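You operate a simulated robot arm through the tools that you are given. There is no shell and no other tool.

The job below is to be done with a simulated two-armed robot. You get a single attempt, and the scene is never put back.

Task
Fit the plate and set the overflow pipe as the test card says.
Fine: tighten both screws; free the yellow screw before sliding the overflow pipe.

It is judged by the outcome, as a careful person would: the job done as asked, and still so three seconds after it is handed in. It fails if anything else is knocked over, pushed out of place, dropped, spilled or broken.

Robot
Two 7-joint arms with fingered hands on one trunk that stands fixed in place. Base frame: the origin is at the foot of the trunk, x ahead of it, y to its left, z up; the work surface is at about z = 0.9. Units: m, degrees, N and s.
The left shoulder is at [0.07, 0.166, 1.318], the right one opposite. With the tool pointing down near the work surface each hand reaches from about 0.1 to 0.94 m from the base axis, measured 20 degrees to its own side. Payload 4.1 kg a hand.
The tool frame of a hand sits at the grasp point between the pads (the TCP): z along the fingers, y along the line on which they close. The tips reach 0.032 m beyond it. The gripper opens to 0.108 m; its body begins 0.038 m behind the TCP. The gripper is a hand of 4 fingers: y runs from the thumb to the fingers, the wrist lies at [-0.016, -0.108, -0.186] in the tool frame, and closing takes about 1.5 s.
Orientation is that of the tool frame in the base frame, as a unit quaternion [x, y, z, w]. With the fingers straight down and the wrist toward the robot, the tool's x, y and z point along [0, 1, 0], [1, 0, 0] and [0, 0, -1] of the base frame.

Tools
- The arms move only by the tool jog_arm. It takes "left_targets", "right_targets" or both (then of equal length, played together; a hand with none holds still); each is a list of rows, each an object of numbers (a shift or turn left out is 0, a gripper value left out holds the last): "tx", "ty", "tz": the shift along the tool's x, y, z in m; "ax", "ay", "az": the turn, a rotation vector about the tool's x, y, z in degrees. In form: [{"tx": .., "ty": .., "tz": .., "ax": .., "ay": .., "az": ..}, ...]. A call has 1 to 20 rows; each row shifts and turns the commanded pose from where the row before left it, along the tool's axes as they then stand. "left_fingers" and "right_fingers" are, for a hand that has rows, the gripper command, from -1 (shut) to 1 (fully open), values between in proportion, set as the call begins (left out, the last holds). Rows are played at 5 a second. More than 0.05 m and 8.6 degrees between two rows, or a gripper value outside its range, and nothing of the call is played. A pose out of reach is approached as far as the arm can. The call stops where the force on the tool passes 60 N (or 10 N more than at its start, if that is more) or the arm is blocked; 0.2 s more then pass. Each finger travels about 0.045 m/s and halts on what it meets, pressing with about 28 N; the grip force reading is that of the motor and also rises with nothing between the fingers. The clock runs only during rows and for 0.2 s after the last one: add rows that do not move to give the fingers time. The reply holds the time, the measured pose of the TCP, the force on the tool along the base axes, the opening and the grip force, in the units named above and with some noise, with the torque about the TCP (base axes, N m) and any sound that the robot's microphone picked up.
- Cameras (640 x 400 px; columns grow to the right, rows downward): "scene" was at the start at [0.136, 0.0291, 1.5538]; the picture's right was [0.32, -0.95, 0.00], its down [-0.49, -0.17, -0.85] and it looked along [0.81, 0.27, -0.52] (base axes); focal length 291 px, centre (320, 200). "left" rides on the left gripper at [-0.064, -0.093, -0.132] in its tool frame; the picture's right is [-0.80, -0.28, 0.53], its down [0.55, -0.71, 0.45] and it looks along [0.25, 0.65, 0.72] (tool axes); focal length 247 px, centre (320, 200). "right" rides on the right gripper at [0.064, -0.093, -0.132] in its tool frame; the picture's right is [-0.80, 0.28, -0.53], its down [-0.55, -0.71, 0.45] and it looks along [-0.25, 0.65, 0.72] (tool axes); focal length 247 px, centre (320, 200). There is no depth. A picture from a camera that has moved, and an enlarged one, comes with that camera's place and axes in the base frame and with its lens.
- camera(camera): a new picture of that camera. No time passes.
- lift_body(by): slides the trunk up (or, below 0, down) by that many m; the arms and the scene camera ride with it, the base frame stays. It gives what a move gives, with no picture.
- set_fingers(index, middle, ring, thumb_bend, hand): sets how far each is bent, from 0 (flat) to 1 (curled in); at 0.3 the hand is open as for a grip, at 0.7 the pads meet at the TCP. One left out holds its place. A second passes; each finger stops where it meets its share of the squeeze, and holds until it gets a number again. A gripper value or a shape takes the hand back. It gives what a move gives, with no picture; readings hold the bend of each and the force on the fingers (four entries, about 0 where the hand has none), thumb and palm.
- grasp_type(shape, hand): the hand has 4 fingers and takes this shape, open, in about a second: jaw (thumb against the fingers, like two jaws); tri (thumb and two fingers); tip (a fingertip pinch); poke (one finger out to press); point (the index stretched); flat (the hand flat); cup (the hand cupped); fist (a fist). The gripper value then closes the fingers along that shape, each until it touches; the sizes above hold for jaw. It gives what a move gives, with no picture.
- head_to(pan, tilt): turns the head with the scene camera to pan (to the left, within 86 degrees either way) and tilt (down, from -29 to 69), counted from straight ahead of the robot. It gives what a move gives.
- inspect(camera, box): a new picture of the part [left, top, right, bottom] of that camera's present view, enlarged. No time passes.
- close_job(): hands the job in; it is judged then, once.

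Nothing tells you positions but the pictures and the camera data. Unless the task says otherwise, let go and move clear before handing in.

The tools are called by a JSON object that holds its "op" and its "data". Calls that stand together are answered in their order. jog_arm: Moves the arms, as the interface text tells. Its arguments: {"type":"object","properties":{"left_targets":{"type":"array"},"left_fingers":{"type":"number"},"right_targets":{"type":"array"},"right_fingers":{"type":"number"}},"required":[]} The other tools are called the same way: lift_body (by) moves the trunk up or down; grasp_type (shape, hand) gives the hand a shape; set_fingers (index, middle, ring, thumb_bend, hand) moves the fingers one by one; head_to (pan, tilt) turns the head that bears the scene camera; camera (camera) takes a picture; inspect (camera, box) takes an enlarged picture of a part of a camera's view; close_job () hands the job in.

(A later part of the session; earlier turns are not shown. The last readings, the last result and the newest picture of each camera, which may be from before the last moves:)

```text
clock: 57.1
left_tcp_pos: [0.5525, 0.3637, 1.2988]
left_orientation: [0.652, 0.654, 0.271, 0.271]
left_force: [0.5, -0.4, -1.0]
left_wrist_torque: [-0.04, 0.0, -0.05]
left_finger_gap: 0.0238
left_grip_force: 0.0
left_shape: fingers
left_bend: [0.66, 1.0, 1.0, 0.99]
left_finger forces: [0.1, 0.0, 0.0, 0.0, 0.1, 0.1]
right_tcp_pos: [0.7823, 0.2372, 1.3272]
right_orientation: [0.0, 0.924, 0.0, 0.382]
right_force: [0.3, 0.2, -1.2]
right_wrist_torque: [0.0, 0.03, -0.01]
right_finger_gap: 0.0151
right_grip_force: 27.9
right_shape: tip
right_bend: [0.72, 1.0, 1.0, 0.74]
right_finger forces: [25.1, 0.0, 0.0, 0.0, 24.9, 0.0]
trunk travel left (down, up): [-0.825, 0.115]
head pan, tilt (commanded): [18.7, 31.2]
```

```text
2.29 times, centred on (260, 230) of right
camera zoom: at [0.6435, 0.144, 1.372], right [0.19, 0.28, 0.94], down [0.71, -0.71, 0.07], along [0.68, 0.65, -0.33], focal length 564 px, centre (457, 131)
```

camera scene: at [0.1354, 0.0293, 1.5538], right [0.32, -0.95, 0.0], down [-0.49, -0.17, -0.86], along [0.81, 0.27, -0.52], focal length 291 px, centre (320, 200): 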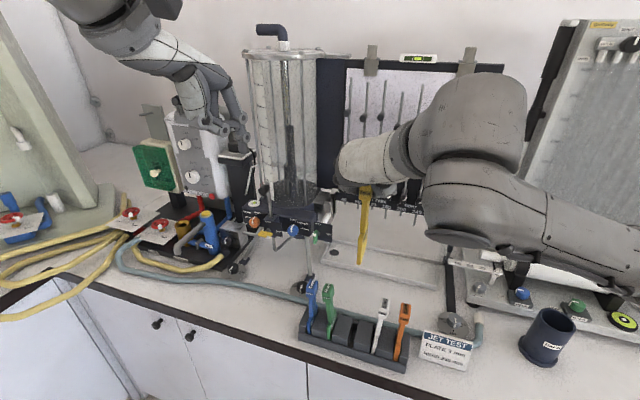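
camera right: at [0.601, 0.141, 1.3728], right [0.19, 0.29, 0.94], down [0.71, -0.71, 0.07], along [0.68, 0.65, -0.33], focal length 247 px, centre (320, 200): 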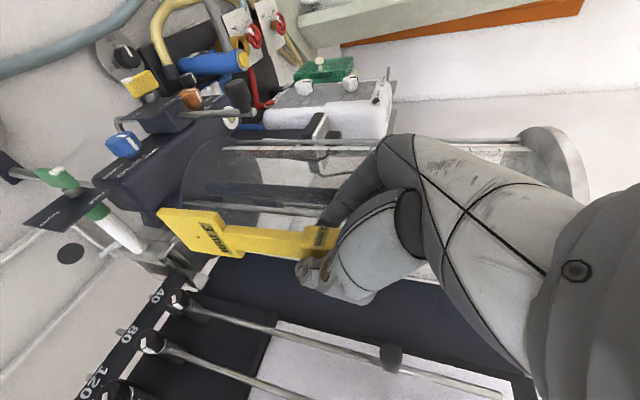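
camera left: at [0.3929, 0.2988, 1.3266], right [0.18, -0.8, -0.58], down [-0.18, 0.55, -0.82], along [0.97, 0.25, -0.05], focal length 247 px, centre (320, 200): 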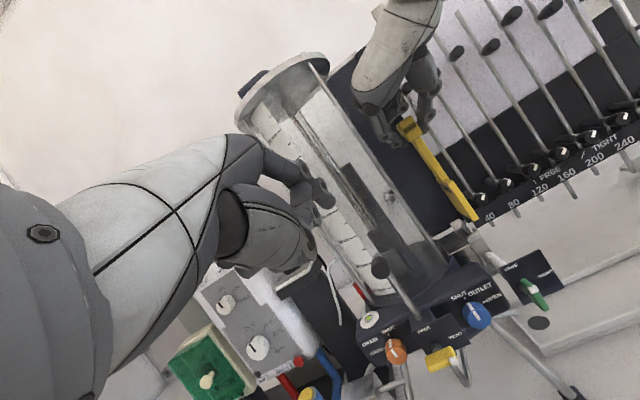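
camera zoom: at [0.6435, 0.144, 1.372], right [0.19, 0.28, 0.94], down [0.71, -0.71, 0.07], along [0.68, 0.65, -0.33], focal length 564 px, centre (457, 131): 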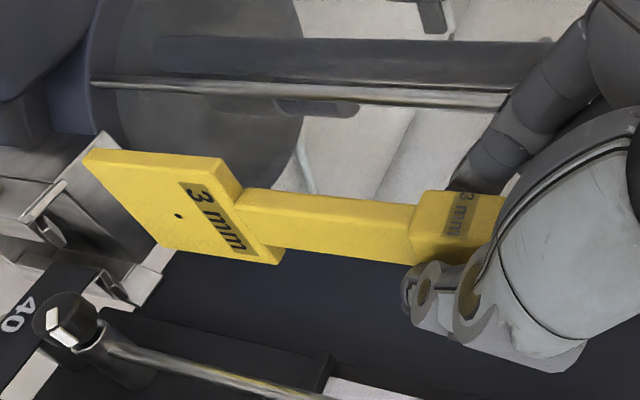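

There is about 2 cm between the hand and the tank rod. I move the rest of the way over the slot.

{"op": "jog_arm", "data": {"right_targets": [{"tx": -0.0145, "tz": 0.0145}, {"tx": -0.0145, "tz": 0.0145}]}}

{"op": "inspect", "data": {"camera": "left", "box": [380, 120, 540, 250]}}

{"op": "inspect", "data": {"camera": "scene", "box": [300, 150, 360, 210]}}

{"op": "inspect", "data": {"camera": "right", "box": [120, 150, 400, 310]}}

```text
clock: 57.7
left_tcp_pos: [0.55, 0.3639, 1.2992]
left_orientation: [0.653, 0.654, 0.27, 0.271]
left_force: [0.1, 0.2, 0.7]
left_wrist_torque: [0.01, 0.01, 0.01]
left_finger_gap: 0.0238
left_grip_force: 0.1
left_shape: fingers
left_bend: [0.66, 1.0, 1.0, 0.99]
left_finger forces: [0.0, 0.0, 0.1, 0.0, 0.0, 0.0]
right_tcp_pos: [0.8222, 0.2374, 1.3252]
right_orientation: [-0.001, 0.924, -0.001, 0.382]
right_force: [0.5, -0.1, -0.4]
right_wrist_torque: [0.0, -0.01, -0.01]
right_finger_gap: 0.0151
right_grip_force: 27.6
right_shape: tip
right_bend: [0.72, 1.0, 1.0, 0.74]
right_finger forces: [24.9, 0.0, 0.1, 0.0, 24.9, 0.1]
trunk travel left (down, up): [-0.825, 0.115]
head pan, tilt (commanded): [18.7, 31.2]
```

```text
3.08 times, centred on (460, 185) of left
camera zoom: at [0.3927, 0.299, 1.3266], right [0.18, -0.8, -0.58], down [-0.18, 0.55, -0.82], along [0.97, 0.25, -0.05], focal length 760 px, centre (-111, 246)
```

zoom: 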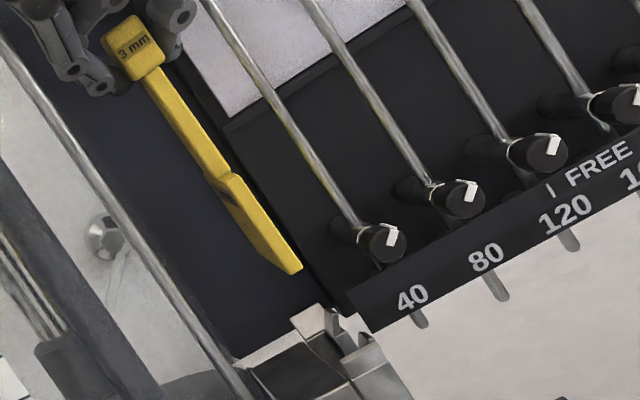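

```text
6.67 times, centred on (330, 180) of scene
camera zoom: at [0.1364, 0.0315, 1.5536], right [0.32, -0.95, 0.0], down [-0.49, -0.17, -0.85], along [0.81, 0.27, -0.52], focal length 1939 px, centre (253, 333)
```

zoom: 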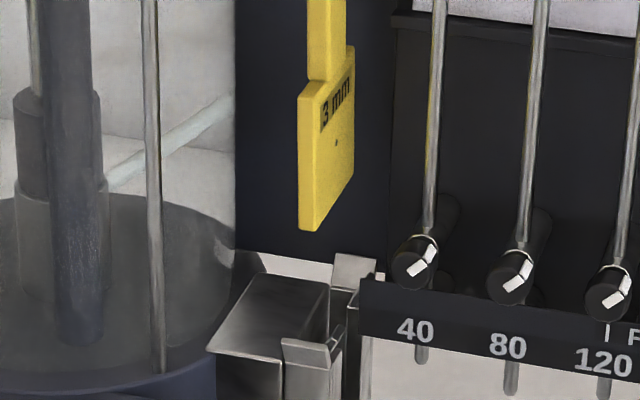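

```text
2.29 times, centred on (260, 230) of right
camera zoom: at [0.6834, 0.1446, 1.3717], right [0.19, 0.28, 0.94], down [0.71, -0.7, 0.07], along [0.68, 0.65, -0.33], focal length 564 px, centre (457, 131)
```

zoom: 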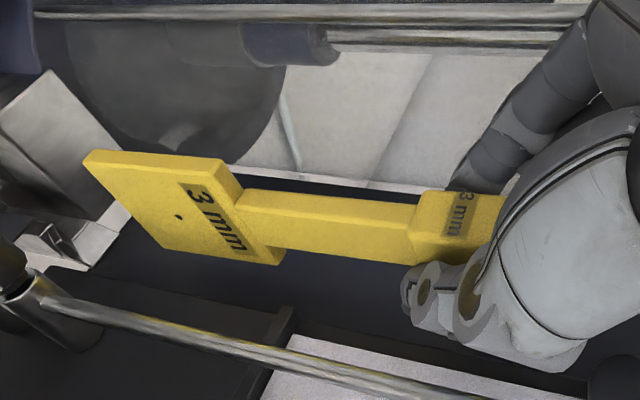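

The plate is over the slot, about 2.4 mm too far left. I correct that and lower to just above the lips.

{"op": "jog_arm", "data": {"right_targets": [{"tx": 0.00825, "ty": -0.0024, "tz": 0.00825}, {"tx": 0.00825, "tz": 0.00825}, {"tx": 0.00825, "tz": 0.00825}]}}

{"op": "inspect", "data": {"camera": "left", "box": [420, 170, 520, 250]}}

{"op": "inspect", "data": {"camera": "scene", "box": [310, 170, 350, 205]}}

{"op": "inspect", "data": {"camera": "right", "box": [120, 180, 280, 280]}}

```text
clock: 58.5
left_tcp_pos: [0.5502, 0.3611, 1.3002]
left_orientation: [0.654, 0.653, 0.27, 0.27]
left_force: [0.4, 0.2, 1.0]
left_wrist_torque: [-0.03, 0.01, 0.01]
left_finger_gap: 0.0239
left_grip_force: 0.0
left_shape: fingers
left_bend: [0.66, 1.0, 1.0, 0.99]
left_finger forces: [0.0, 0.1, 0.0, 0.0, 0.1, 0.1]
right_tcp_pos: [0.8219, 0.2313, 1.2903]
right_orientation: [0.0, 0.924, 0.001, 0.383]
right_force: [0.1, 1.0, 0.0]
right_wrist_torque: [-0.01, 0.01, 0.01]
right_finger_gap: 0.0149
right_grip_force: 27.8
right_shape: tip
right_bend: [0.72, 1.0, 1.0, 0.74]
right_finger forces: [25.0, 0.1, 0.0, 0.0, 25.0, 0.1]
trunk travel left (down, up): [-0.825, 0.115]
head pan, tilt (commanded): [18.7, 31.2]
```

```text
5.00 times, centred on (470, 210) of left
camera zoom: at [0.3924, 0.2969, 1.3273], right [0.18, -0.8, -0.58], down [-0.18, 0.55, -0.82], along [0.97, 0.25, -0.05], focal length 1235 px, centre (-430, 150)
```

zoom: 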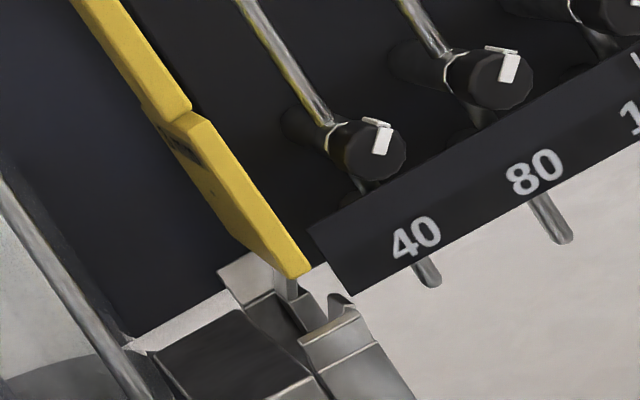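

```text
11.43 times, centred on (330, 188) of scene
camera zoom: at [0.1361, 0.029, 1.5538], right [0.32, -0.95, 0.0], down [-0.49, -0.17, -0.85], along [0.81, 0.27, -0.52], focal length 3325 px, centre (206, 343)
```

zoom: 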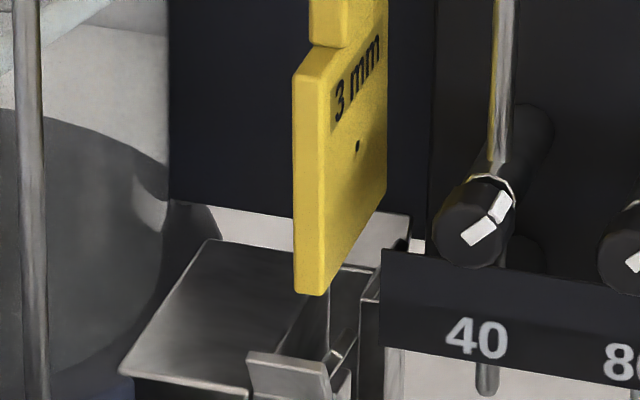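

```text
4.00 times, centred on (200, 230) of right
camera zoom: at [0.6832, 0.1393, 1.3372], right [0.19, 0.28, 0.94], down [0.7, -0.71, 0.07], along [0.68, 0.65, -0.33], focal length 988 px, centre (800, 80)
```

zoom: 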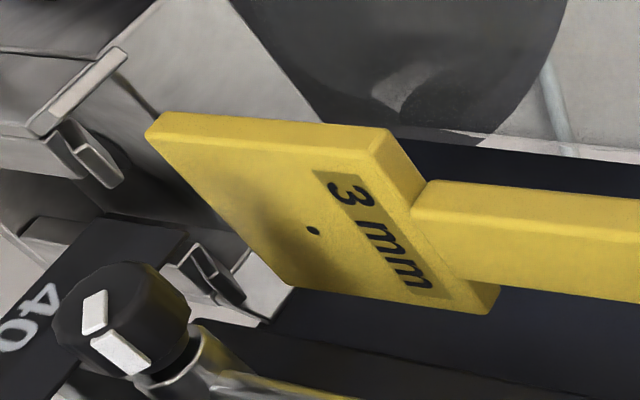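

The plate's lower edge is now about 2 mm right of the slot's centre line and 14 mm above the lips. I nudge left and lower it into the lips gently.

{"op": "jog_arm", "data": {"right_targets": [{"tx": -0.0007, "ty": 0.0022, "tz": 0.0007}, {"tx": 0.00566, "tz": 0.00566}, {"tx": 0.00566, "tz": 0.00566}]}}

{"op": "inspect", "data": {"camera": "left", "box": [420, 170, 520, 250]}}

{"op": "inspect", "data": {"camera": "scene", "box": [310, 175, 350, 210]}}

{"op": "inspect", "data": {"camera": "right", "box": [120, 180, 280, 280]}}

```text
clock: 59.3
left_tcp_pos: [0.5502, 0.3613, 1.2997]
left_orientation: [0.653, 0.653, 0.271, 0.271]
left_force: [0.5, -0.5, -0.8]
left_wrist_torque: [0.0, 0.03, -0.01]
left_finger_gap: 0.0238
left_grip_force: 0.2
left_shape: fingers
left_bend: [0.66, 1.0, 1.0, 0.99]
left_finger forces: [0.0, 0.0, 0.1, 0.0, 0.0, 0.0]
right_tcp_pos: [0.8235, 0.234, 1.2734]
right_orientation: [0.0, 0.924, 0.0, 0.382]
right_force: [0.7, 0.9, -1.1]
right_wrist_torque: [-0.05, 0.03, 0.02]
right_finger_gap: 0.0152
right_grip_force: 28.1
right_shape: tip
right_bend: [0.72, 1.0, 1.0, 0.74]
right_finger forces: [25.0, 0.0, 0.1, 0.1, 25.0, 0.0]
trunk travel left (down, up): [-0.825, 0.115]
head pan, tilt (commanded): [18.7, 31.2]
```

```text
5.00 times, centred on (470, 210) of left
camera zoom: at [0.3929, 0.2968, 1.3271], right [0.18, -0.8, -0.58], down [-0.18, 0.55, -0.82], along [0.97, 0.25, -0.05], focal length 1235 px, centre (-430, 150)
```

zoom: 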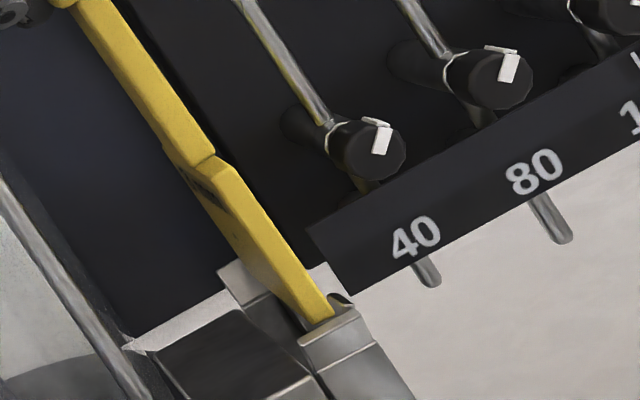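

```text
11.43 times, centred on (330, 192) of scene
camera zoom: at [0.1366, 0.0289, 1.5538], right [0.32, -0.95, 0.0], down [-0.49, -0.17, -0.85], along [0.81, 0.27, -0.52], focal length 3325 px, centre (206, 286)
```

zoom: 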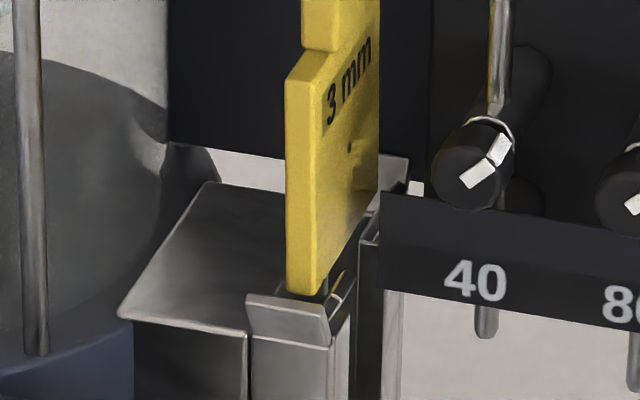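

```text
4.00 times, centred on (200, 230) of right
camera zoom: at [0.6839, 0.1409, 1.3201], right [0.19, 0.28, 0.94], down [0.71, -0.71, 0.07], along [0.68, 0.65, -0.33], focal length 988 px, centre (800, 80)
```

zoom: 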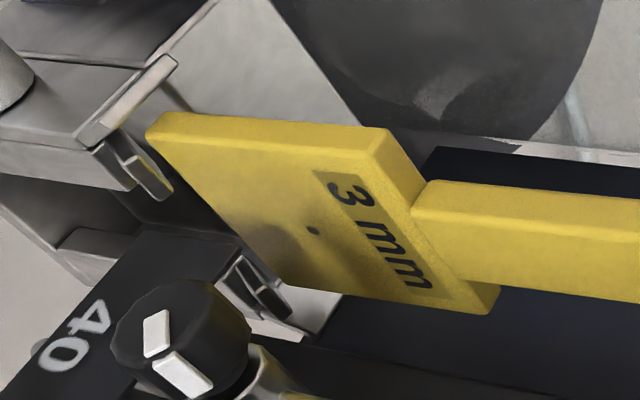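

The plate's edge is at the mouth of the slot and well centred. I lower it further in small steps while watching the force.

{"op": "jog_arm", "data": {"right_targets": [{"tx": 0.00424, "tz": 0.00424}, {"tx": 0.00424, "tz": 0.00424}, {"tx": 0.00424, "tz": 0.00424}]}}

{"op": "inspect", "data": {"camera": "left", "box": [420, 170, 520, 250]}}

{"op": "inspect", "data": {"camera": "scene", "box": [310, 175, 350, 210]}}

{"op": "inspect", "data": {"camera": "right", "box": [120, 180, 280, 280]}}

```text
clock: 60.1
left_tcp_pos: [0.5476, 0.3609, 1.3011]
left_orientation: [0.654, 0.652, 0.271, 0.271]
left_force: [-0.5, 0.3, -0.3]
left_wrist_torque: [-0.01, 0.05, 0.02]
left_finger_gap: 0.0239
left_grip_force: 0.1
left_shape: fingers
left_bend: [0.66, 1.0, 1.0, 0.99]
left_finger forces: [0.0, 0.0, 0.0, 0.0, 0.0, 0.0]
right_tcp_pos: [0.8217, 0.2341, 1.2619]
right_orientation: [0.0, 0.923, 0.002, 0.386]
right_force: [4.7, 1.6, 18.6]
right_wrist_torque: [0.05, -0.41, 0.0]
right_finger_gap: 0.0152
right_grip_force: 28.0
right_shape: tip
right_bend: [0.72, 1.0, 1.0, 0.74]
right_finger forces: [26.0, 0.0, 0.0, 0.0, 25.1, 0.1]
trunk travel left (down, up): [-0.825, 0.115]
head pan, tilt (commanded): [18.7, 31.2]
```

```text
5.00 times, centred on (470, 210) of left
camera zoom: at [0.3893, 0.296, 1.3289], right [0.18, -0.8, -0.58], down [-0.18, 0.55, -0.82], along [0.97, 0.25, -0.05], focal length 1235 px, centre (-430, 150)
```

zoom: 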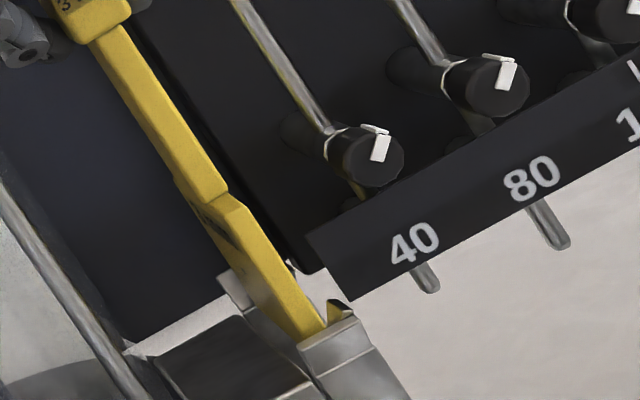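

```text
11.43 times, centred on (330, 192) of scene
camera zoom: at [0.1325, 0.028, 1.5546], right [0.32, -0.95, 0.0], down [-0.49, -0.17, -0.86], along [0.81, 0.27, -0.52], focal length 3325 px, centre (206, 286)
```

zoom: 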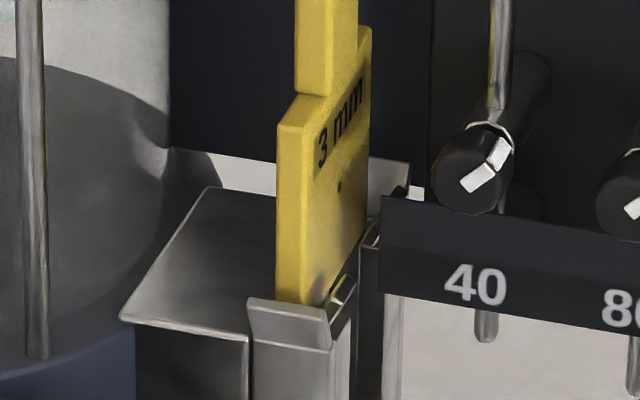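

```text
4.00 times, centred on (200, 230) of right
camera zoom: at [0.6817, 0.1406, 1.3065], right [0.18, 0.28, 0.94], down [0.71, -0.71, 0.07], along [0.69, 0.65, -0.33], focal length 988 px, centre (800, 80)
```

zoom: 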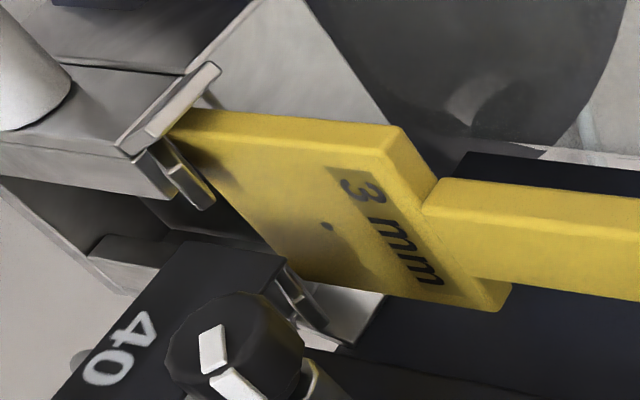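

The near-bottom corner is touching the near lip (18 N). I lift slightly, shift 3 mm forward and 1 mm left, and lower again.

{"op": "jog_arm", "data": {"right_targets": [{"tx": -0.0028, "tz": -0.0028}, {"tx": -0.0021, "ty": 0.001, "tz": 0.0021}, {"tx": 0.0028, "tz": 0.0028}, {"tx": 0.0028, "tz": 0.0028}, {"tx": 0.0028, "tz": 0.0028}]}}

{"op": "inspect", "data": {"camera": "left", "box": [420, 170, 520, 250]}}

{"op": "inspect", "data": {"camera": "scene", "box": [310, 175, 350, 210]}}

{"op": "inspect", "data": {"camera": "right", "box": [120, 180, 280, 280]}}

```text
clock: 61.3
left_tcp_pos: [0.5457, 0.3605, 1.3039]
left_orientation: [0.653, 0.653, 0.272, 0.271]
left_force: [0.7, 0.4, -0.5]
left_wrist_torque: [-0.01, -0.02, -0.01]
left_finger_gap: 0.0241
left_grip_force: 0.1
left_shape: fingers
left_bend: [0.66, 1.0, 1.0, 0.99]
left_finger forces: [0.0, 0.1, 0.0, 0.1, 0.1, 0.0]
right_tcp_pos: [0.8217, 0.2364, 1.2569]
right_orientation: [0.0, 0.922, 0.002, 0.386]
right_force: [7.7, 0.8, 40.1]
right_wrist_torque: [0.1, -0.6, 0.13]
right_finger_gap: 0.0154
right_grip_force: 28.1
right_shape: tip
right_bend: [0.72, 1.0, 1.0, 0.74]
right_finger forces: [23.0, 26.2, 0.1, 0.0, 24.3, 0.0]
trunk travel left (down, up): [-0.825, 0.115]
head pan, tilt (commanded): [18.7, 31.2]
```

```text
5.00 times, centred on (470, 210) of left
camera zoom: at [0.3873, 0.2954, 1.3297], right [0.18, -0.8, -0.58], down [-0.18, 0.55, -0.82], along [0.97, 0.25, -0.04], focal length 1235 px, centre (-430, 150)
```

zoom: 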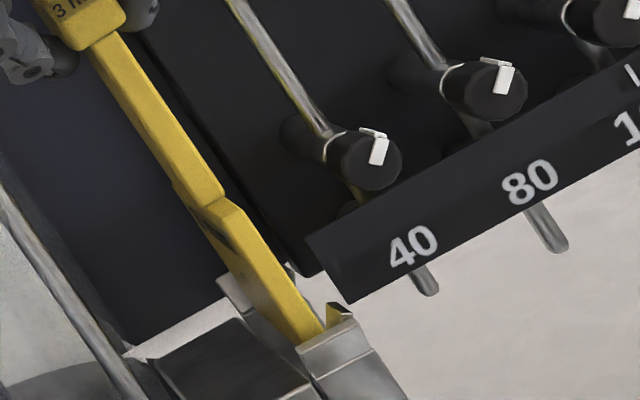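

```text
11.43 times, centred on (330, 192) of scene
camera zoom: at [0.13, 0.0273, 1.5548], right [0.32, -0.95, 0.0], down [-0.49, -0.17, -0.86], along [0.81, 0.28, -0.51], focal length 3325 px, centre (206, 286)
```

zoom: 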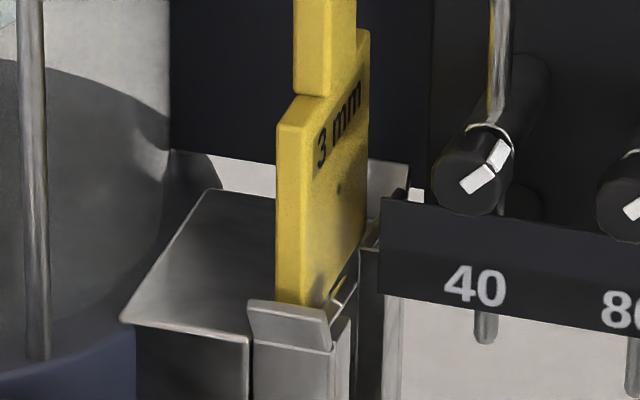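

```text
4.00 times, centred on (200, 230) of right
camera zoom: at [0.6819, 0.1422, 1.3017], right [0.18, 0.28, 0.94], down [0.71, -0.7, 0.08], along [0.69, 0.65, -0.32], focal length 988 px, centre (800, 80)
```

zoom: 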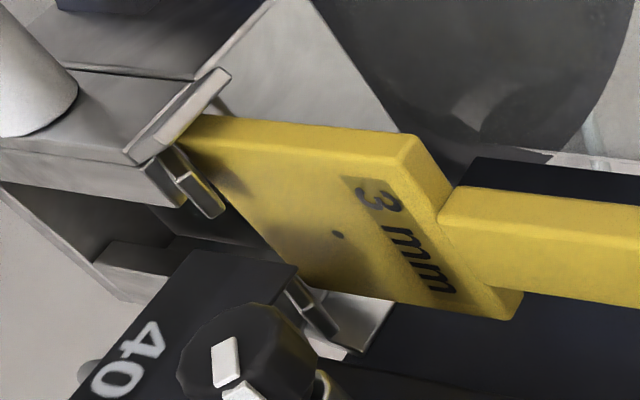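

The near-bottom corner is sitting on the near guide and the trunk is flexing under load. I lift 15 mm to unload and look again.

{"op": "jog_arm", "data": {"right_targets": [{"tx": -0.0035, "tz": -0.0035}, {"tx": -0.0035, "tz": -0.0035}, {"tx": -0.0035, "tz": -0.0035}]}}

{"op": "inspect", "data": {"camera": "left", "box": [430, 180, 510, 250]}}

{"op": "inspect", "data": {"camera": "scene", "box": [310, 175, 350, 210]}}

{"op": "inspect", "data": {"camera": "right", "box": [120, 170, 320, 300]}}

```text
clock: 62.1
left_tcp_pos: [0.5516, 0.3623, 1.2987]
left_orientation: [0.653, 0.653, 0.27, 0.272]
left_force: [0.4, -0.7, 0.3]
left_wrist_torque: [0.01, 0.0, -0.02]
left_finger_gap: 0.0244
left_grip_force: 0.0
left_shape: fingers
left_bend: [0.66, 1.0, 1.0, 0.99]
left_finger forces: [0.0, 0.0, 0.1, 0.0, 0.1, 0.1]
right_tcp_pos: [0.825, 0.2353, 1.2611]
right_orientation: [-0.001, 0.925, -0.001, 0.38]
right_force: [-1.3, 1.2, -1.0]
right_wrist_torque: [0.2, 0.14, 0.03]
right_finger_gap: 0.015
right_grip_force: 28.3
right_shape: tip
right_bend: [0.72, 0.99, 1.0, 0.74]
right_finger forces: [27.5, 11.6, 0.1, 0.1, 24.3, 0.0]
trunk travel left (down, up): [-0.825, 0.115]
head pan, tilt (commanded): [18.7, 31.2]
```

```text
5.71 times, centred on (470, 215) of left
camera zoom: at [0.3927, 0.2978, 1.3264], right [0.18, -0.8, -0.58], down [-0.18, 0.55, -0.82], along [0.97, 0.25, -0.05], focal length 1411 px, centre (-537, 114)
```

zoom: 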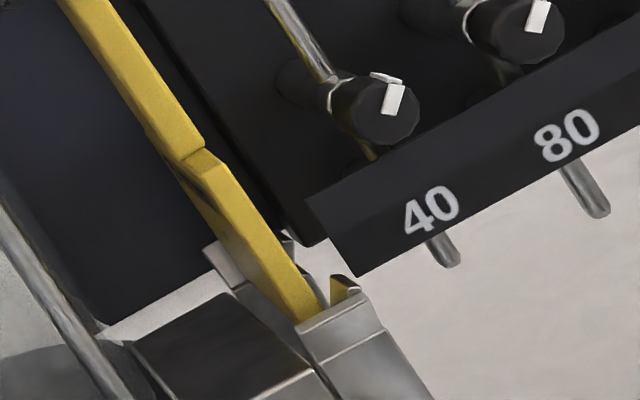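

```text
11.43 times, centred on (330, 192) of scene
camera zoom: at [0.1365, 0.03, 1.5532], right [0.32, -0.95, 0.0], down [-0.49, -0.17, -0.85], along [0.81, 0.27, -0.52], focal length 3325 px, centre (206, 286)
```

zoom: 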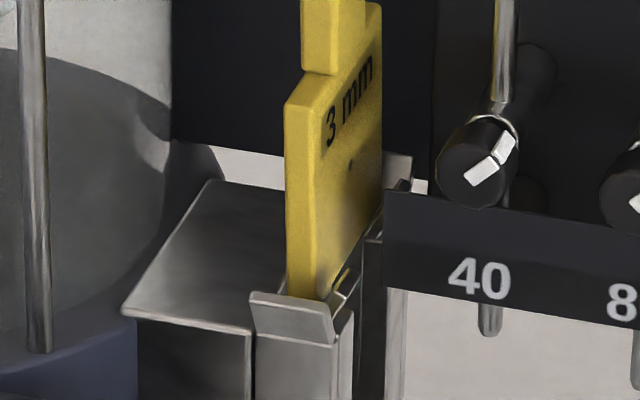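

```text
3.08 times, centred on (220, 235) of right
camera zoom: at [0.6868, 0.1433, 1.308], right [0.19, 0.29, 0.94], down [0.71, -0.71, 0.07], along [0.68, 0.65, -0.34], focal length 760 px, centre (628, 92)
```

zoom: 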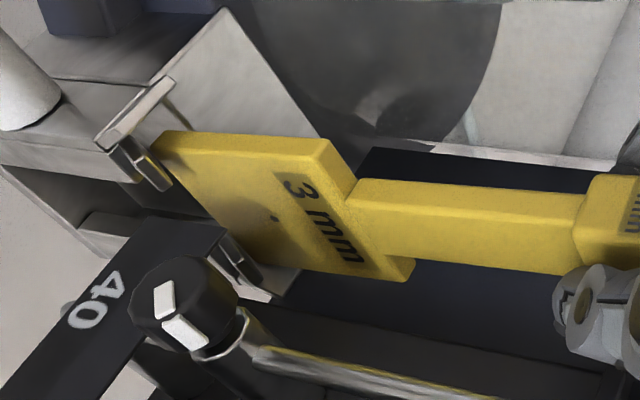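

The channel seems to run from y≈0.229 to 0.2445, so the plate should sit about 3 mm further left. I lift a touch, shift 3 mm left and 1.5 mm forward, and lower gently.

{"op": "jog_arm", "data": {"right_targets": [{"tx": -0.0028, "tz": -0.0028}, {"tx": -0.0011, "ty": 0.003, "tz": 0.0011}, {"tx": 0.0028, "tz": 0.0028}, {"tx": 0.0028, "tz": 0.0028}, {"tx": 0.0028, "tz": 0.0028}]}}

{"op": "inspect", "data": {"camera": "scene", "box": [310, 175, 350, 210]}}

{"op": "inspect", "data": {"camera": "right", "box": [120, 170, 320, 300]}}

{"op": "inspect", "data": {"camera": "left", "box": [430, 180, 510, 250]}}

```text
clock: 63.3
left_tcp_pos: [0.548, 0.3605, 1.3018]
left_orientation: [0.653, 0.653, 0.271, 0.271]
left_force: [0.4, -0.4, 0.7]
left_wrist_torque: [0.0, -0.03, -0.04]
left_finger_gap: 0.0241
left_grip_force: 0.1
left_shape: fingers
left_bend: [0.66, 1.0, 1.0, 0.99]
left_finger forces: [0.1, 0.0, 0.0, 0.0, 0.0, 0.0]
right_tcp_pos: [0.8243, 0.2395, 1.2593]
right_orientation: [0.0, 0.923, 0.001, 0.385]
right_force: [0.0, 1.5, 12.6]
right_wrist_torque: [0.12, 0.21, -0.01]
right_finger_gap: 0.0147
right_grip_force: 27.8
right_shape: tip
right_bend: [0.72, 0.99, 1.0, 0.74]
right_finger forces: [27.0, 19.1, 0.0, 0.0, 26.3, 0.0]
trunk travel left (down, up): [-0.825, 0.115]
head pan, tilt (commanded): [18.7, 31.2]
```

```text
11.43 times, centred on (330, 192) of scene
camera zoom: at [0.1332, 0.0292, 1.5543], right [0.32, -0.95, 0.0], down [-0.49, -0.17, -0.86], along [0.81, 0.27, -0.52], focal length 3325 px, centre (206, 286)
```

zoom: 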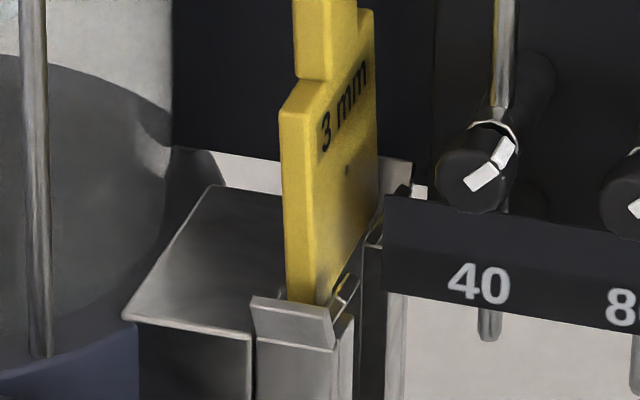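

```text
3.08 times, centred on (220, 235) of right
camera zoom: at [0.686, 0.1463, 1.3054], right [0.18, 0.28, 0.94], down [0.71, -0.7, 0.07], along [0.68, 0.65, -0.33], focal length 760 px, centre (628, 92)
```

zoom: 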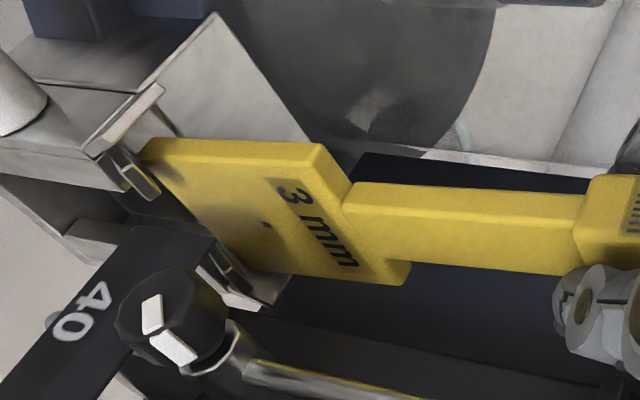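

```text
5.71 times, centred on (470, 215) of left
camera zoom: at [0.3899, 0.2971, 1.3283], right [0.18, -0.8, -0.58], down [-0.18, 0.55, -0.82], along [0.97, 0.25, -0.05], focal length 1411 px, centre (-537, 114)
```

zoom: 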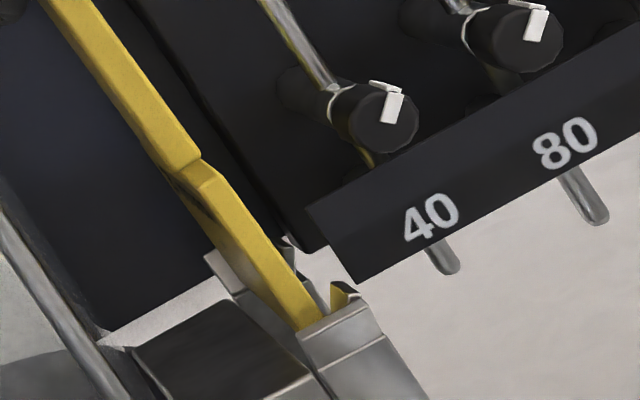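

The plate rests on something at z≈1.112 near its front edge. I raise it 5 cm to get an unobstructed close view of the slot mouth.

{"op": "jog_arm", "data": {"right_targets": [{"tx": -0.0118, "tz": -0.0118}, {"tx": -0.0118, "tz": -0.0118}, {"tx": -0.0118, "tz": -0.0118}]}}

{"op": "camera", "data": {"camera": "right"}}

{"op": "inspect", "data": {"camera": "right", "box": [110, 190, 230, 290]}}

{"op": "inspect", "data": {"camera": "left", "box": [450, 205, 500, 245]}}

{"op": "inspect", "data": {"camera": "scene", "box": [318, 178, 348, 204]}}

```text
clock: 64.1
left_tcp_pos: [0.5496, 0.3615, 1.3002]
left_orientation: [0.653, 0.653, 0.272, 0.27]
left_force: [0.6, -0.1, 1.0]
left_wrist_torque: [0.0, -0.02, 0.02]
left_finger_gap: 0.024
left_grip_force: 0.1
left_shape: fingers
left_bend: [0.66, 1.0, 1.0, 0.99]
left_finger forces: [0.1, 0.0, 0.0, 0.0, 0.0, 0.0]
right_tcp_pos: [0.8267, 0.2396, 1.306]
right_orientation: [0.0, 0.924, 0.0, 0.383]
right_force: [0.7, 0.3, -1.1]
right_wrist_torque: [0.02, 0.01, -0.01]
right_finger_gap: 0.0147
right_grip_force: 28.2
right_shape: tip
right_bend: [0.72, 0.99, 1.0, 0.74]
right_finger forces: [26.6, 5.3, 0.1, 0.0, 26.1, 0.0]
trunk travel left (down, up): [-0.825, 0.115]
head pan, tilt (commanded): [18.7, 31.2]
```

```text
taken
camera right: at [0.6875, 0.1459, 1.353], right [0.19, 0.28, 0.94], down [0.71, -0.71, 0.07], along [0.68, 0.65, -0.33], focal length 247 px, centre (320, 200)
```

right: 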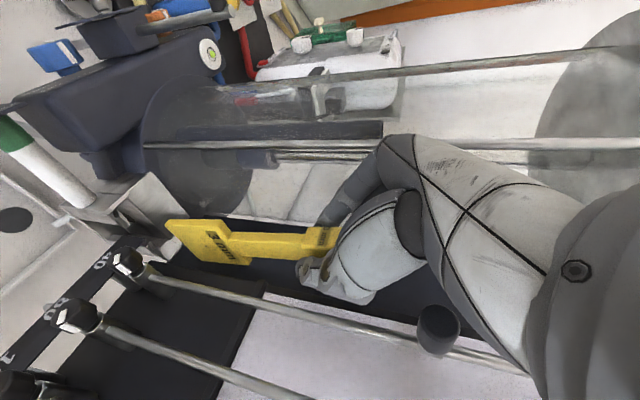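

```text
4.00 times, centred on (170, 240) of right
camera zoom: at [0.6875, 0.1459, 1.353], right [0.19, 0.28, 0.94], down [0.71, -0.71, 0.07], along [0.68, 0.65, -0.33], focal length 988 px, centre (920, 40)
```

zoom: 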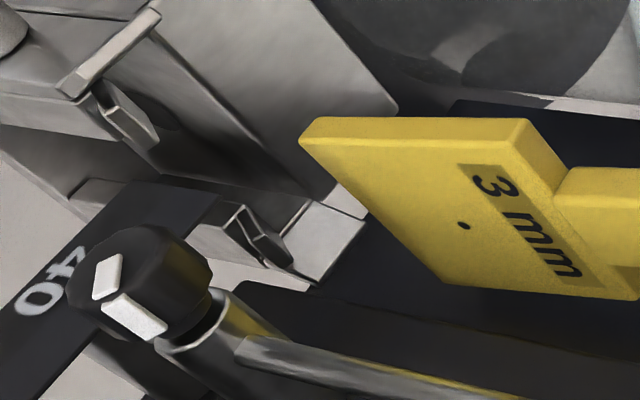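

```text
10.00 times, centred on (475, 225) of left
camera zoom: at [0.3919, 0.2971, 1.3273], right [0.18, -0.8, -0.58], down [-0.18, 0.55, -0.82], along [0.97, 0.25, -0.05], focal length 2470 px, centre (-1230, -50)
```

zoom: 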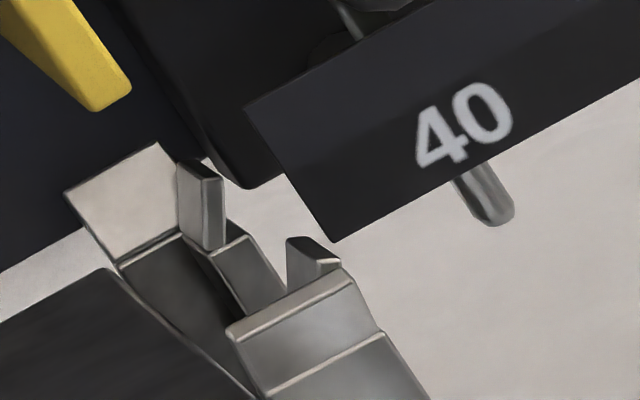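

```text
15.38 times, centred on (333, 191) of scene
camera zoom: at [0.1355, 0.0293, 1.5538], right [0.32, -0.95, 0.0], down [-0.49, -0.17, -0.86], along [0.81, 0.27, -0.52], focal length 4476 px, centre (120, 338)
```

zoom: 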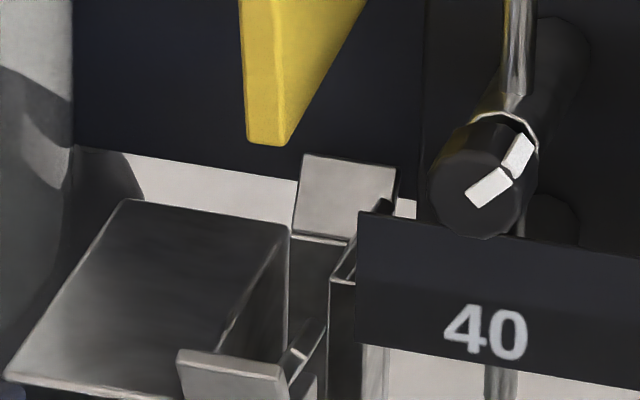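

Now I can see the channel clearly: it runs y 0.231–0.2434 (centre 0.2372), so I was about 3.5 mm too far right, and the plate has pivoted slightly in the pinch. I measure the plate's tilt now.

{"op": "inspect", "data": {"camera": "left", "box": [410, 120, 490, 230]}}

{"op": "inspect", "data": {"camera": "scene", "box": [310, 140, 350, 195]}}

{"op": "inspect", "data": {"camera": "right", "box": [150, 200, 350, 290]}}

```text
3.64 times, centred on (450, 175) of left
camera zoom: at [0.3919, 0.2971, 1.3273], right [0.18, -0.8, -0.58], down [-0.18, 0.55, -0.82], along [0.97, 0.25, -0.05], focal length 898 px, centre (-153, 291)
```

zoom: 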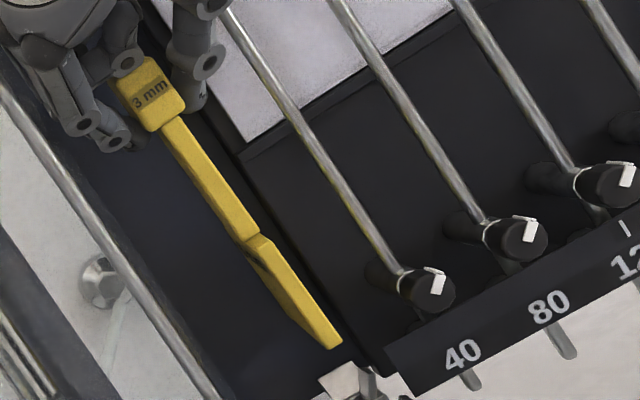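

```text
7.27 times, centred on (330, 168) of scene
camera zoom: at [0.1355, 0.0293, 1.5538], right [0.32, -0.95, 0.0], down [-0.49, -0.17, -0.86], along [0.81, 0.27, -0.52], focal length 2116 px, centre (247, 436)
```

zoom: 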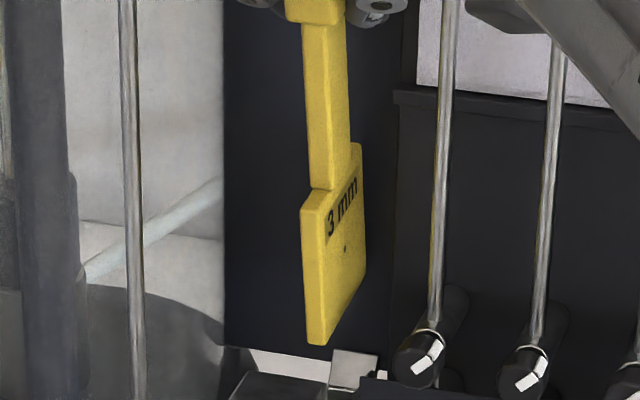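

```text
3.20 times, centred on (250, 245) of right
camera zoom: at [0.6875, 0.1459, 1.353], right [0.19, 0.28, 0.94], down [0.71, -0.71, 0.07], along [0.68, 0.65, -0.33], focal length 790 px, centre (544, 56)
```

zoom: 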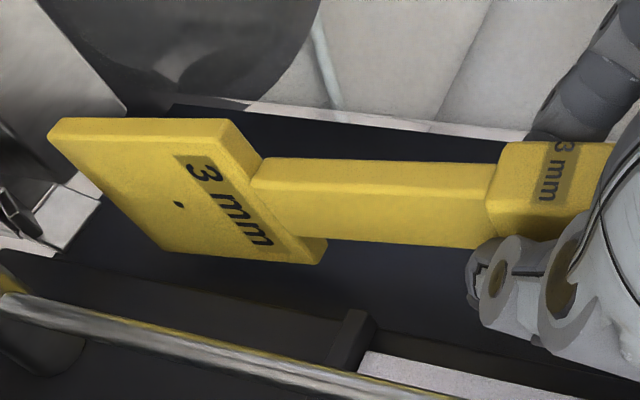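

The plate has rolled about 4° and pitched about 4° in the pinch. I counter-rotate the hand to bring it upright and shift to keep it over the slot, then re-measure.

{"op": "jog_arm", "data": {"right_targets": [{"ax": -2.83, "ay": 4.2, "az": 2.83}, {"tx": 0.0021, "ty": -0.008, "tz": -0.0021}]}}

{"op": "inspect", "data": {"camera": "left", "box": [430, 150, 510, 250]}}

{"op": "inspect", "data": {"camera": "scene", "box": [310, 145, 350, 200]}}

{"op": "inspect", "data": {"camera": "right", "box": [110, 190, 310, 290]}}

```text
clock: 64.7
left_tcp_pos: [0.5511, 0.3599, 1.2996]
left_orientation: [0.653, 0.654, 0.271, 0.27]
left_force: [-0.3, 0.2, 0.5]
left_wrist_torque: [0.02, 0.0, 0.0]
left_finger_gap: 0.0239
left_grip_force: 0.1
left_shape: fingers
left_bend: [0.66, 1.0, 1.0, 0.99]
left_finger forces: [0.0, 0.0, 0.0, 0.1, 0.0, 0.1]
right_tcp_pos: [0.8239, 0.2296, 1.3046]
right_orientation: [0.013, 0.937, 0.032, 0.348]
right_force: [-0.1, -0.1, -0.1]
right_wrist_torque: [0.0, 0.0, 0.0]
right_finger_gap: 0.0148
right_grip_force: 28.2
right_shape: tip
right_bend: [0.72, 0.98, 1.0, 0.74]
right_finger forces: [26.5, 4.6, 0.1, 0.0, 26.0, 0.1]
trunk travel left (down, up): [-0.825, 0.115]
head pan, tilt (commanded): [18.7, 31.2]
```

```text
4.00 times, centred on (470, 200) of left
camera zoom: at [0.393, 0.2961, 1.3273], right [0.18, -0.8, -0.58], down [-0.18, 0.55, -0.81], along [0.97, 0.25, -0.05], focal length 988 px, centre (-280, 200)
```

zoom: 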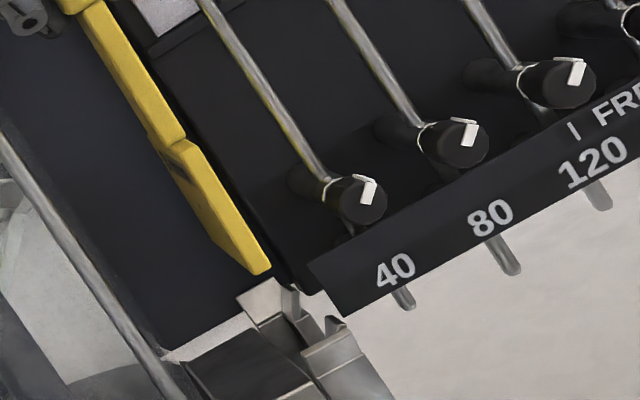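

```text
7.27 times, centred on (330, 172) of scene
camera zoom: at [0.1369, 0.028, 1.5538], right [0.32, -0.95, 0.0], down [-0.49, -0.17, -0.85], along [0.81, 0.28, -0.52], focal length 2116 px, centre (247, 400)
```

zoom: 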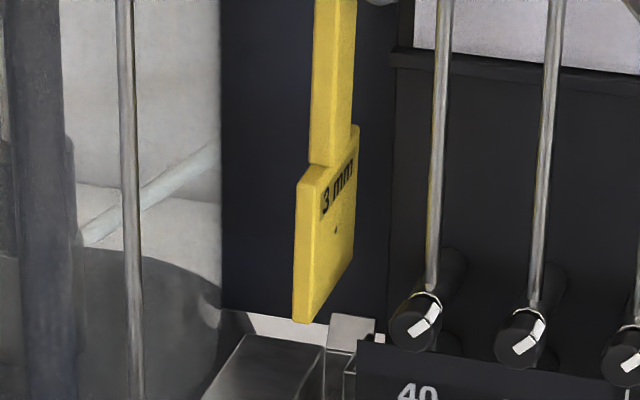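

```text
3.20 times, centred on (210, 240) of right
camera zoom: at [0.6895, 0.133, 1.3553], right [0.26, 0.22, 0.94], down [0.71, -0.71, -0.03], along [0.66, 0.67, -0.33], focal length 790 px, centre (672, 72)
```

zoom: 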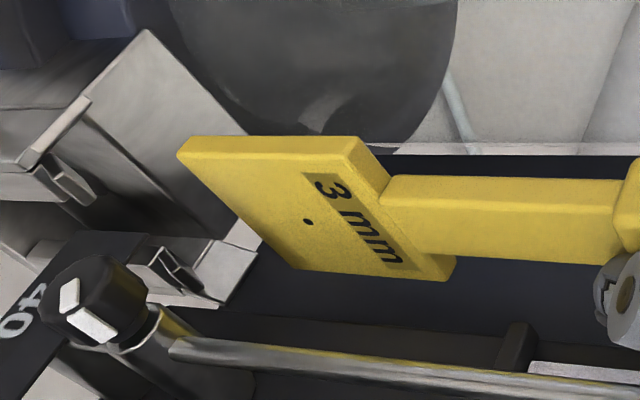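

The plate is upright again (within 1°). Its near-bottom edge is at (0.8166, 0.2374, 1.158); I shift it 4.5 mm back, trim the last degree, and lower to just above the lips.

{"op": "jog_arm", "data": {"right_targets": [{"tx": 0.0034, "ty": 0.0026, "tz": -0.0029, "ax": 0.76, "az": -0.65}, {"tx": 0.0078, "tz": 0.0091}, {"tx": 0.0078, "tz": 0.0091}]}}

{"op": "inspect", "data": {"camera": "left", "box": [445, 195, 505, 245]}}

{"op": "inspect", "data": {"camera": "scene", "box": [312, 168, 348, 204]}}

{"op": "inspect", "data": {"camera": "right", "box": [110, 190, 270, 290]}}

```text
clock: 65.5
left_tcp_pos: [0.5514, 0.3605, 1.3009]
left_orientation: [0.653, 0.654, 0.27, 0.27]
left_force: [0.0, -0.3, 0.4]
left_wrist_torque: [-0.01, 0.0, 0.01]
left_finger_gap: 0.024
left_grip_force: 0.0
left_shape: fingers
left_bend: [0.66, 1.0, 1.0, 0.99]
left_finger forces: [0.1, 0.0, 0.0, 0.1, 0.0, 0.0]
right_tcp_pos: [0.8197, 0.2341, 1.281]
right_orientation: [0.01, 0.937, 0.025, 0.348]
right_force: [-1.0, 0.3, -0.2]
right_wrist_torque: [0.0, 0.02, 0.0]
right_finger_gap: 0.0152
right_grip_force: 28.4
right_shape: tip
right_bend: [0.72, 0.98, 1.0, 0.74]
right_finger forces: [26.5, 4.4, 0.0, 0.0, 26.2, 0.0]
trunk travel left (down, up): [-0.825, 0.115]
head pan, tilt (commanded): [18.7, 31.2]
```

```text
8.00 times, centred on (475, 220) of left
camera zoom: at [0.3932, 0.297, 1.327], right [0.18, -0.8, -0.58], down [-0.18, 0.55, -0.82], along [0.97, 0.25, -0.05], focal length 1976 px, centre (-920, 40)
```

zoom: 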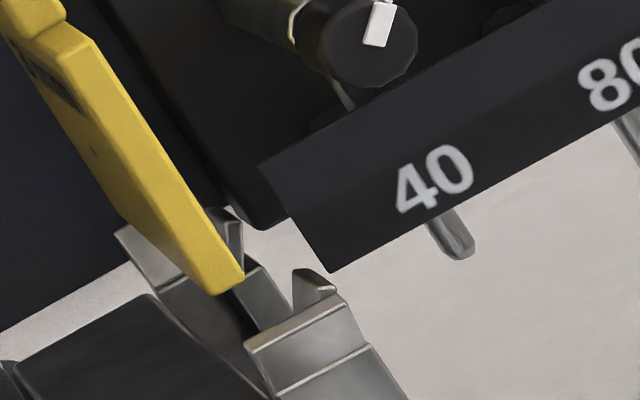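

```text
11.11 times, centred on (330, 186) of scene
camera zoom: at [0.1369, 0.0291, 1.5537], right [0.32, -0.95, 0.0], down [-0.49, -0.17, -0.85], along [0.81, 0.27, -0.52], focal length 3232 px, centre (209, 356)
```

zoom: 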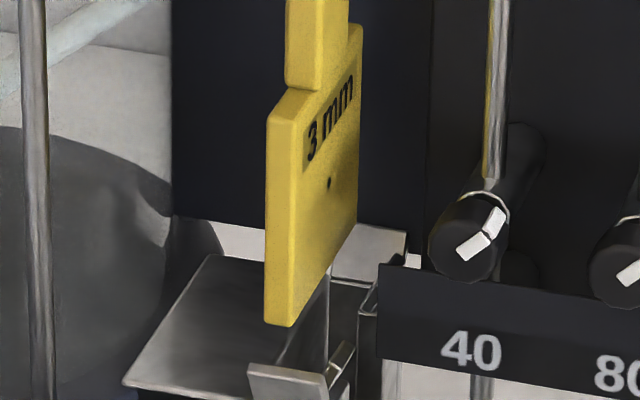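

```text
4.00 times, centred on (190, 240) of right
camera zoom: at [0.6857, 0.1396, 1.3333], right [0.26, 0.23, 0.94], down [0.71, -0.71, -0.02], along [0.66, 0.67, -0.35], focal length 988 px, centre (840, 40)
```

zoom: 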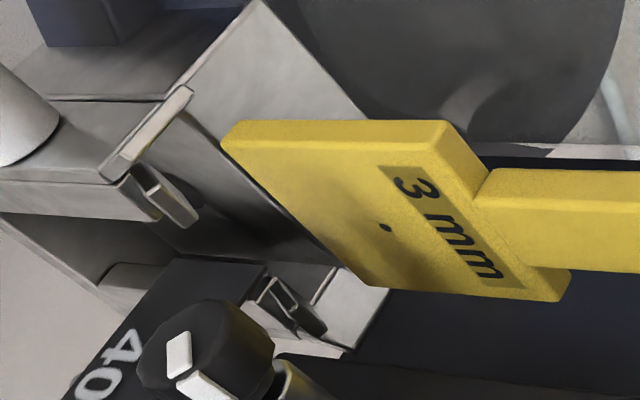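

Well aligned now (near-bottom edge at (0.8094, 0.2384, 1.1355), upright). I trim 2.5 mm forward and 1 mm right, then lower 24 mm in small steps.

{"op": "jog_arm", "data": {"right_targets": [{"tx": -0.0019, "ty": -0.001, "tz": 0.0016}, {"tx": 0.0039, "tz": 0.00455}, {"tx": 0.0039, "tz": 0.00455}, {"tx": 0.0039, "tz": 0.00455}, {"tx": 0.0039, "tz": 0.00455}]}}

{"op": "inspect", "data": {"camera": "left", "box": [445, 195, 505, 245]}}

{"op": "inspect", "data": {"camera": "scene", "box": [312, 172, 348, 208]}}

{"op": "inspect", "data": {"camera": "right", "box": [110, 190, 270, 290]}}

```text
clock: 66.7
left_tcp_pos: [0.5505, 0.3612, 1.3004]
left_orientation: [0.653, 0.653, 0.271, 0.271]
left_force: [0.0, 0.1, -0.9]
left_wrist_torque: [-0.01, 0.02, -0.02]
left_finger_gap: 0.0242
left_grip_force: 0.1
left_shape: fingers
left_bend: [0.66, 1.0, 1.0, 0.99]
left_finger forces: [0.0, 0.1, 0.0, 0.0, 0.0, 0.1]
right_tcp_pos: [0.823, 0.2343, 1.2592]
right_orientation: [0.011, 0.937, 0.025, 0.348]
right_force: [-0.2, -0.2, -1.6]
right_wrist_torque: [0.0, 0.03, -0.05]
right_finger_gap: 0.0148
right_grip_force: 28.1
right_shape: tip
right_bend: [0.72, 0.98, 1.0, 0.74]
right_finger forces: [26.5, 4.5, 0.0, 0.0, 26.1, 0.1]
trunk travel left (down, up): [-0.825, 0.115]
head pan, tilt (commanded): [18.7, 31.2]
```

```text
8.00 times, centred on (475, 220) of left
camera zoom: at [0.3927, 0.2972, 1.3271], right [0.18, -0.8, -0.58], down [-0.18, 0.55, -0.82], along [0.97, 0.25, -0.05], focal length 1976 px, centre (-920, 40)
```

zoom: 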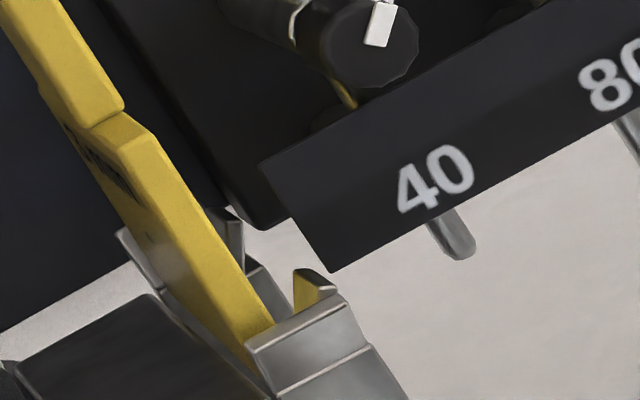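

```text
11.11 times, centred on (330, 190) of scene
camera zoom: at [0.1364, 0.0293, 1.5538], right [0.32, -0.95, 0.0], down [-0.49, -0.17, -0.85], along [0.81, 0.27, -0.52], focal length 3232 px, centre (209, 311)
```

zoom: 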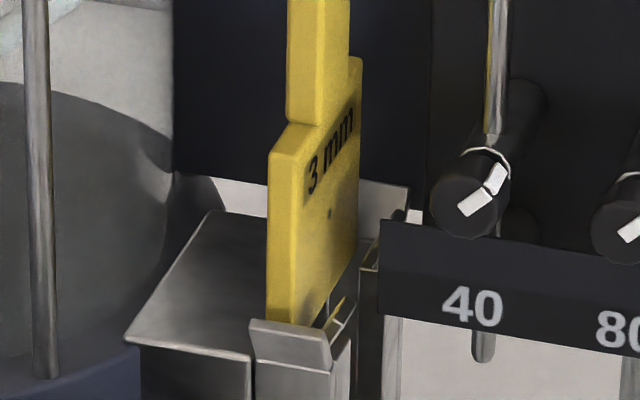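

```text
4.00 times, centred on (190, 240) of right
camera zoom: at [0.6875, 0.1398, 1.3101], right [0.26, 0.23, 0.94], down [0.71, -0.71, -0.02], along [0.66, 0.67, -0.35], focal length 988 px, centre (840, 40)
```

zoom: 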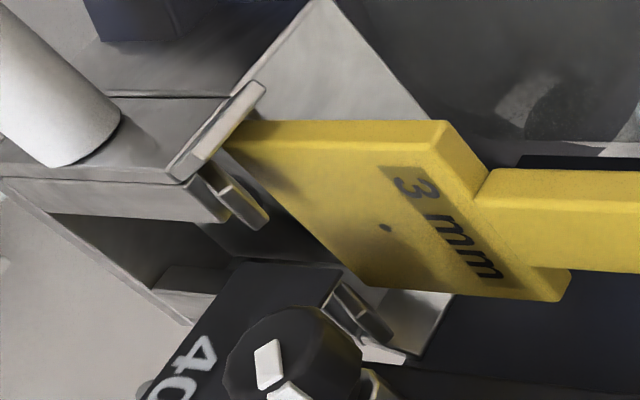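

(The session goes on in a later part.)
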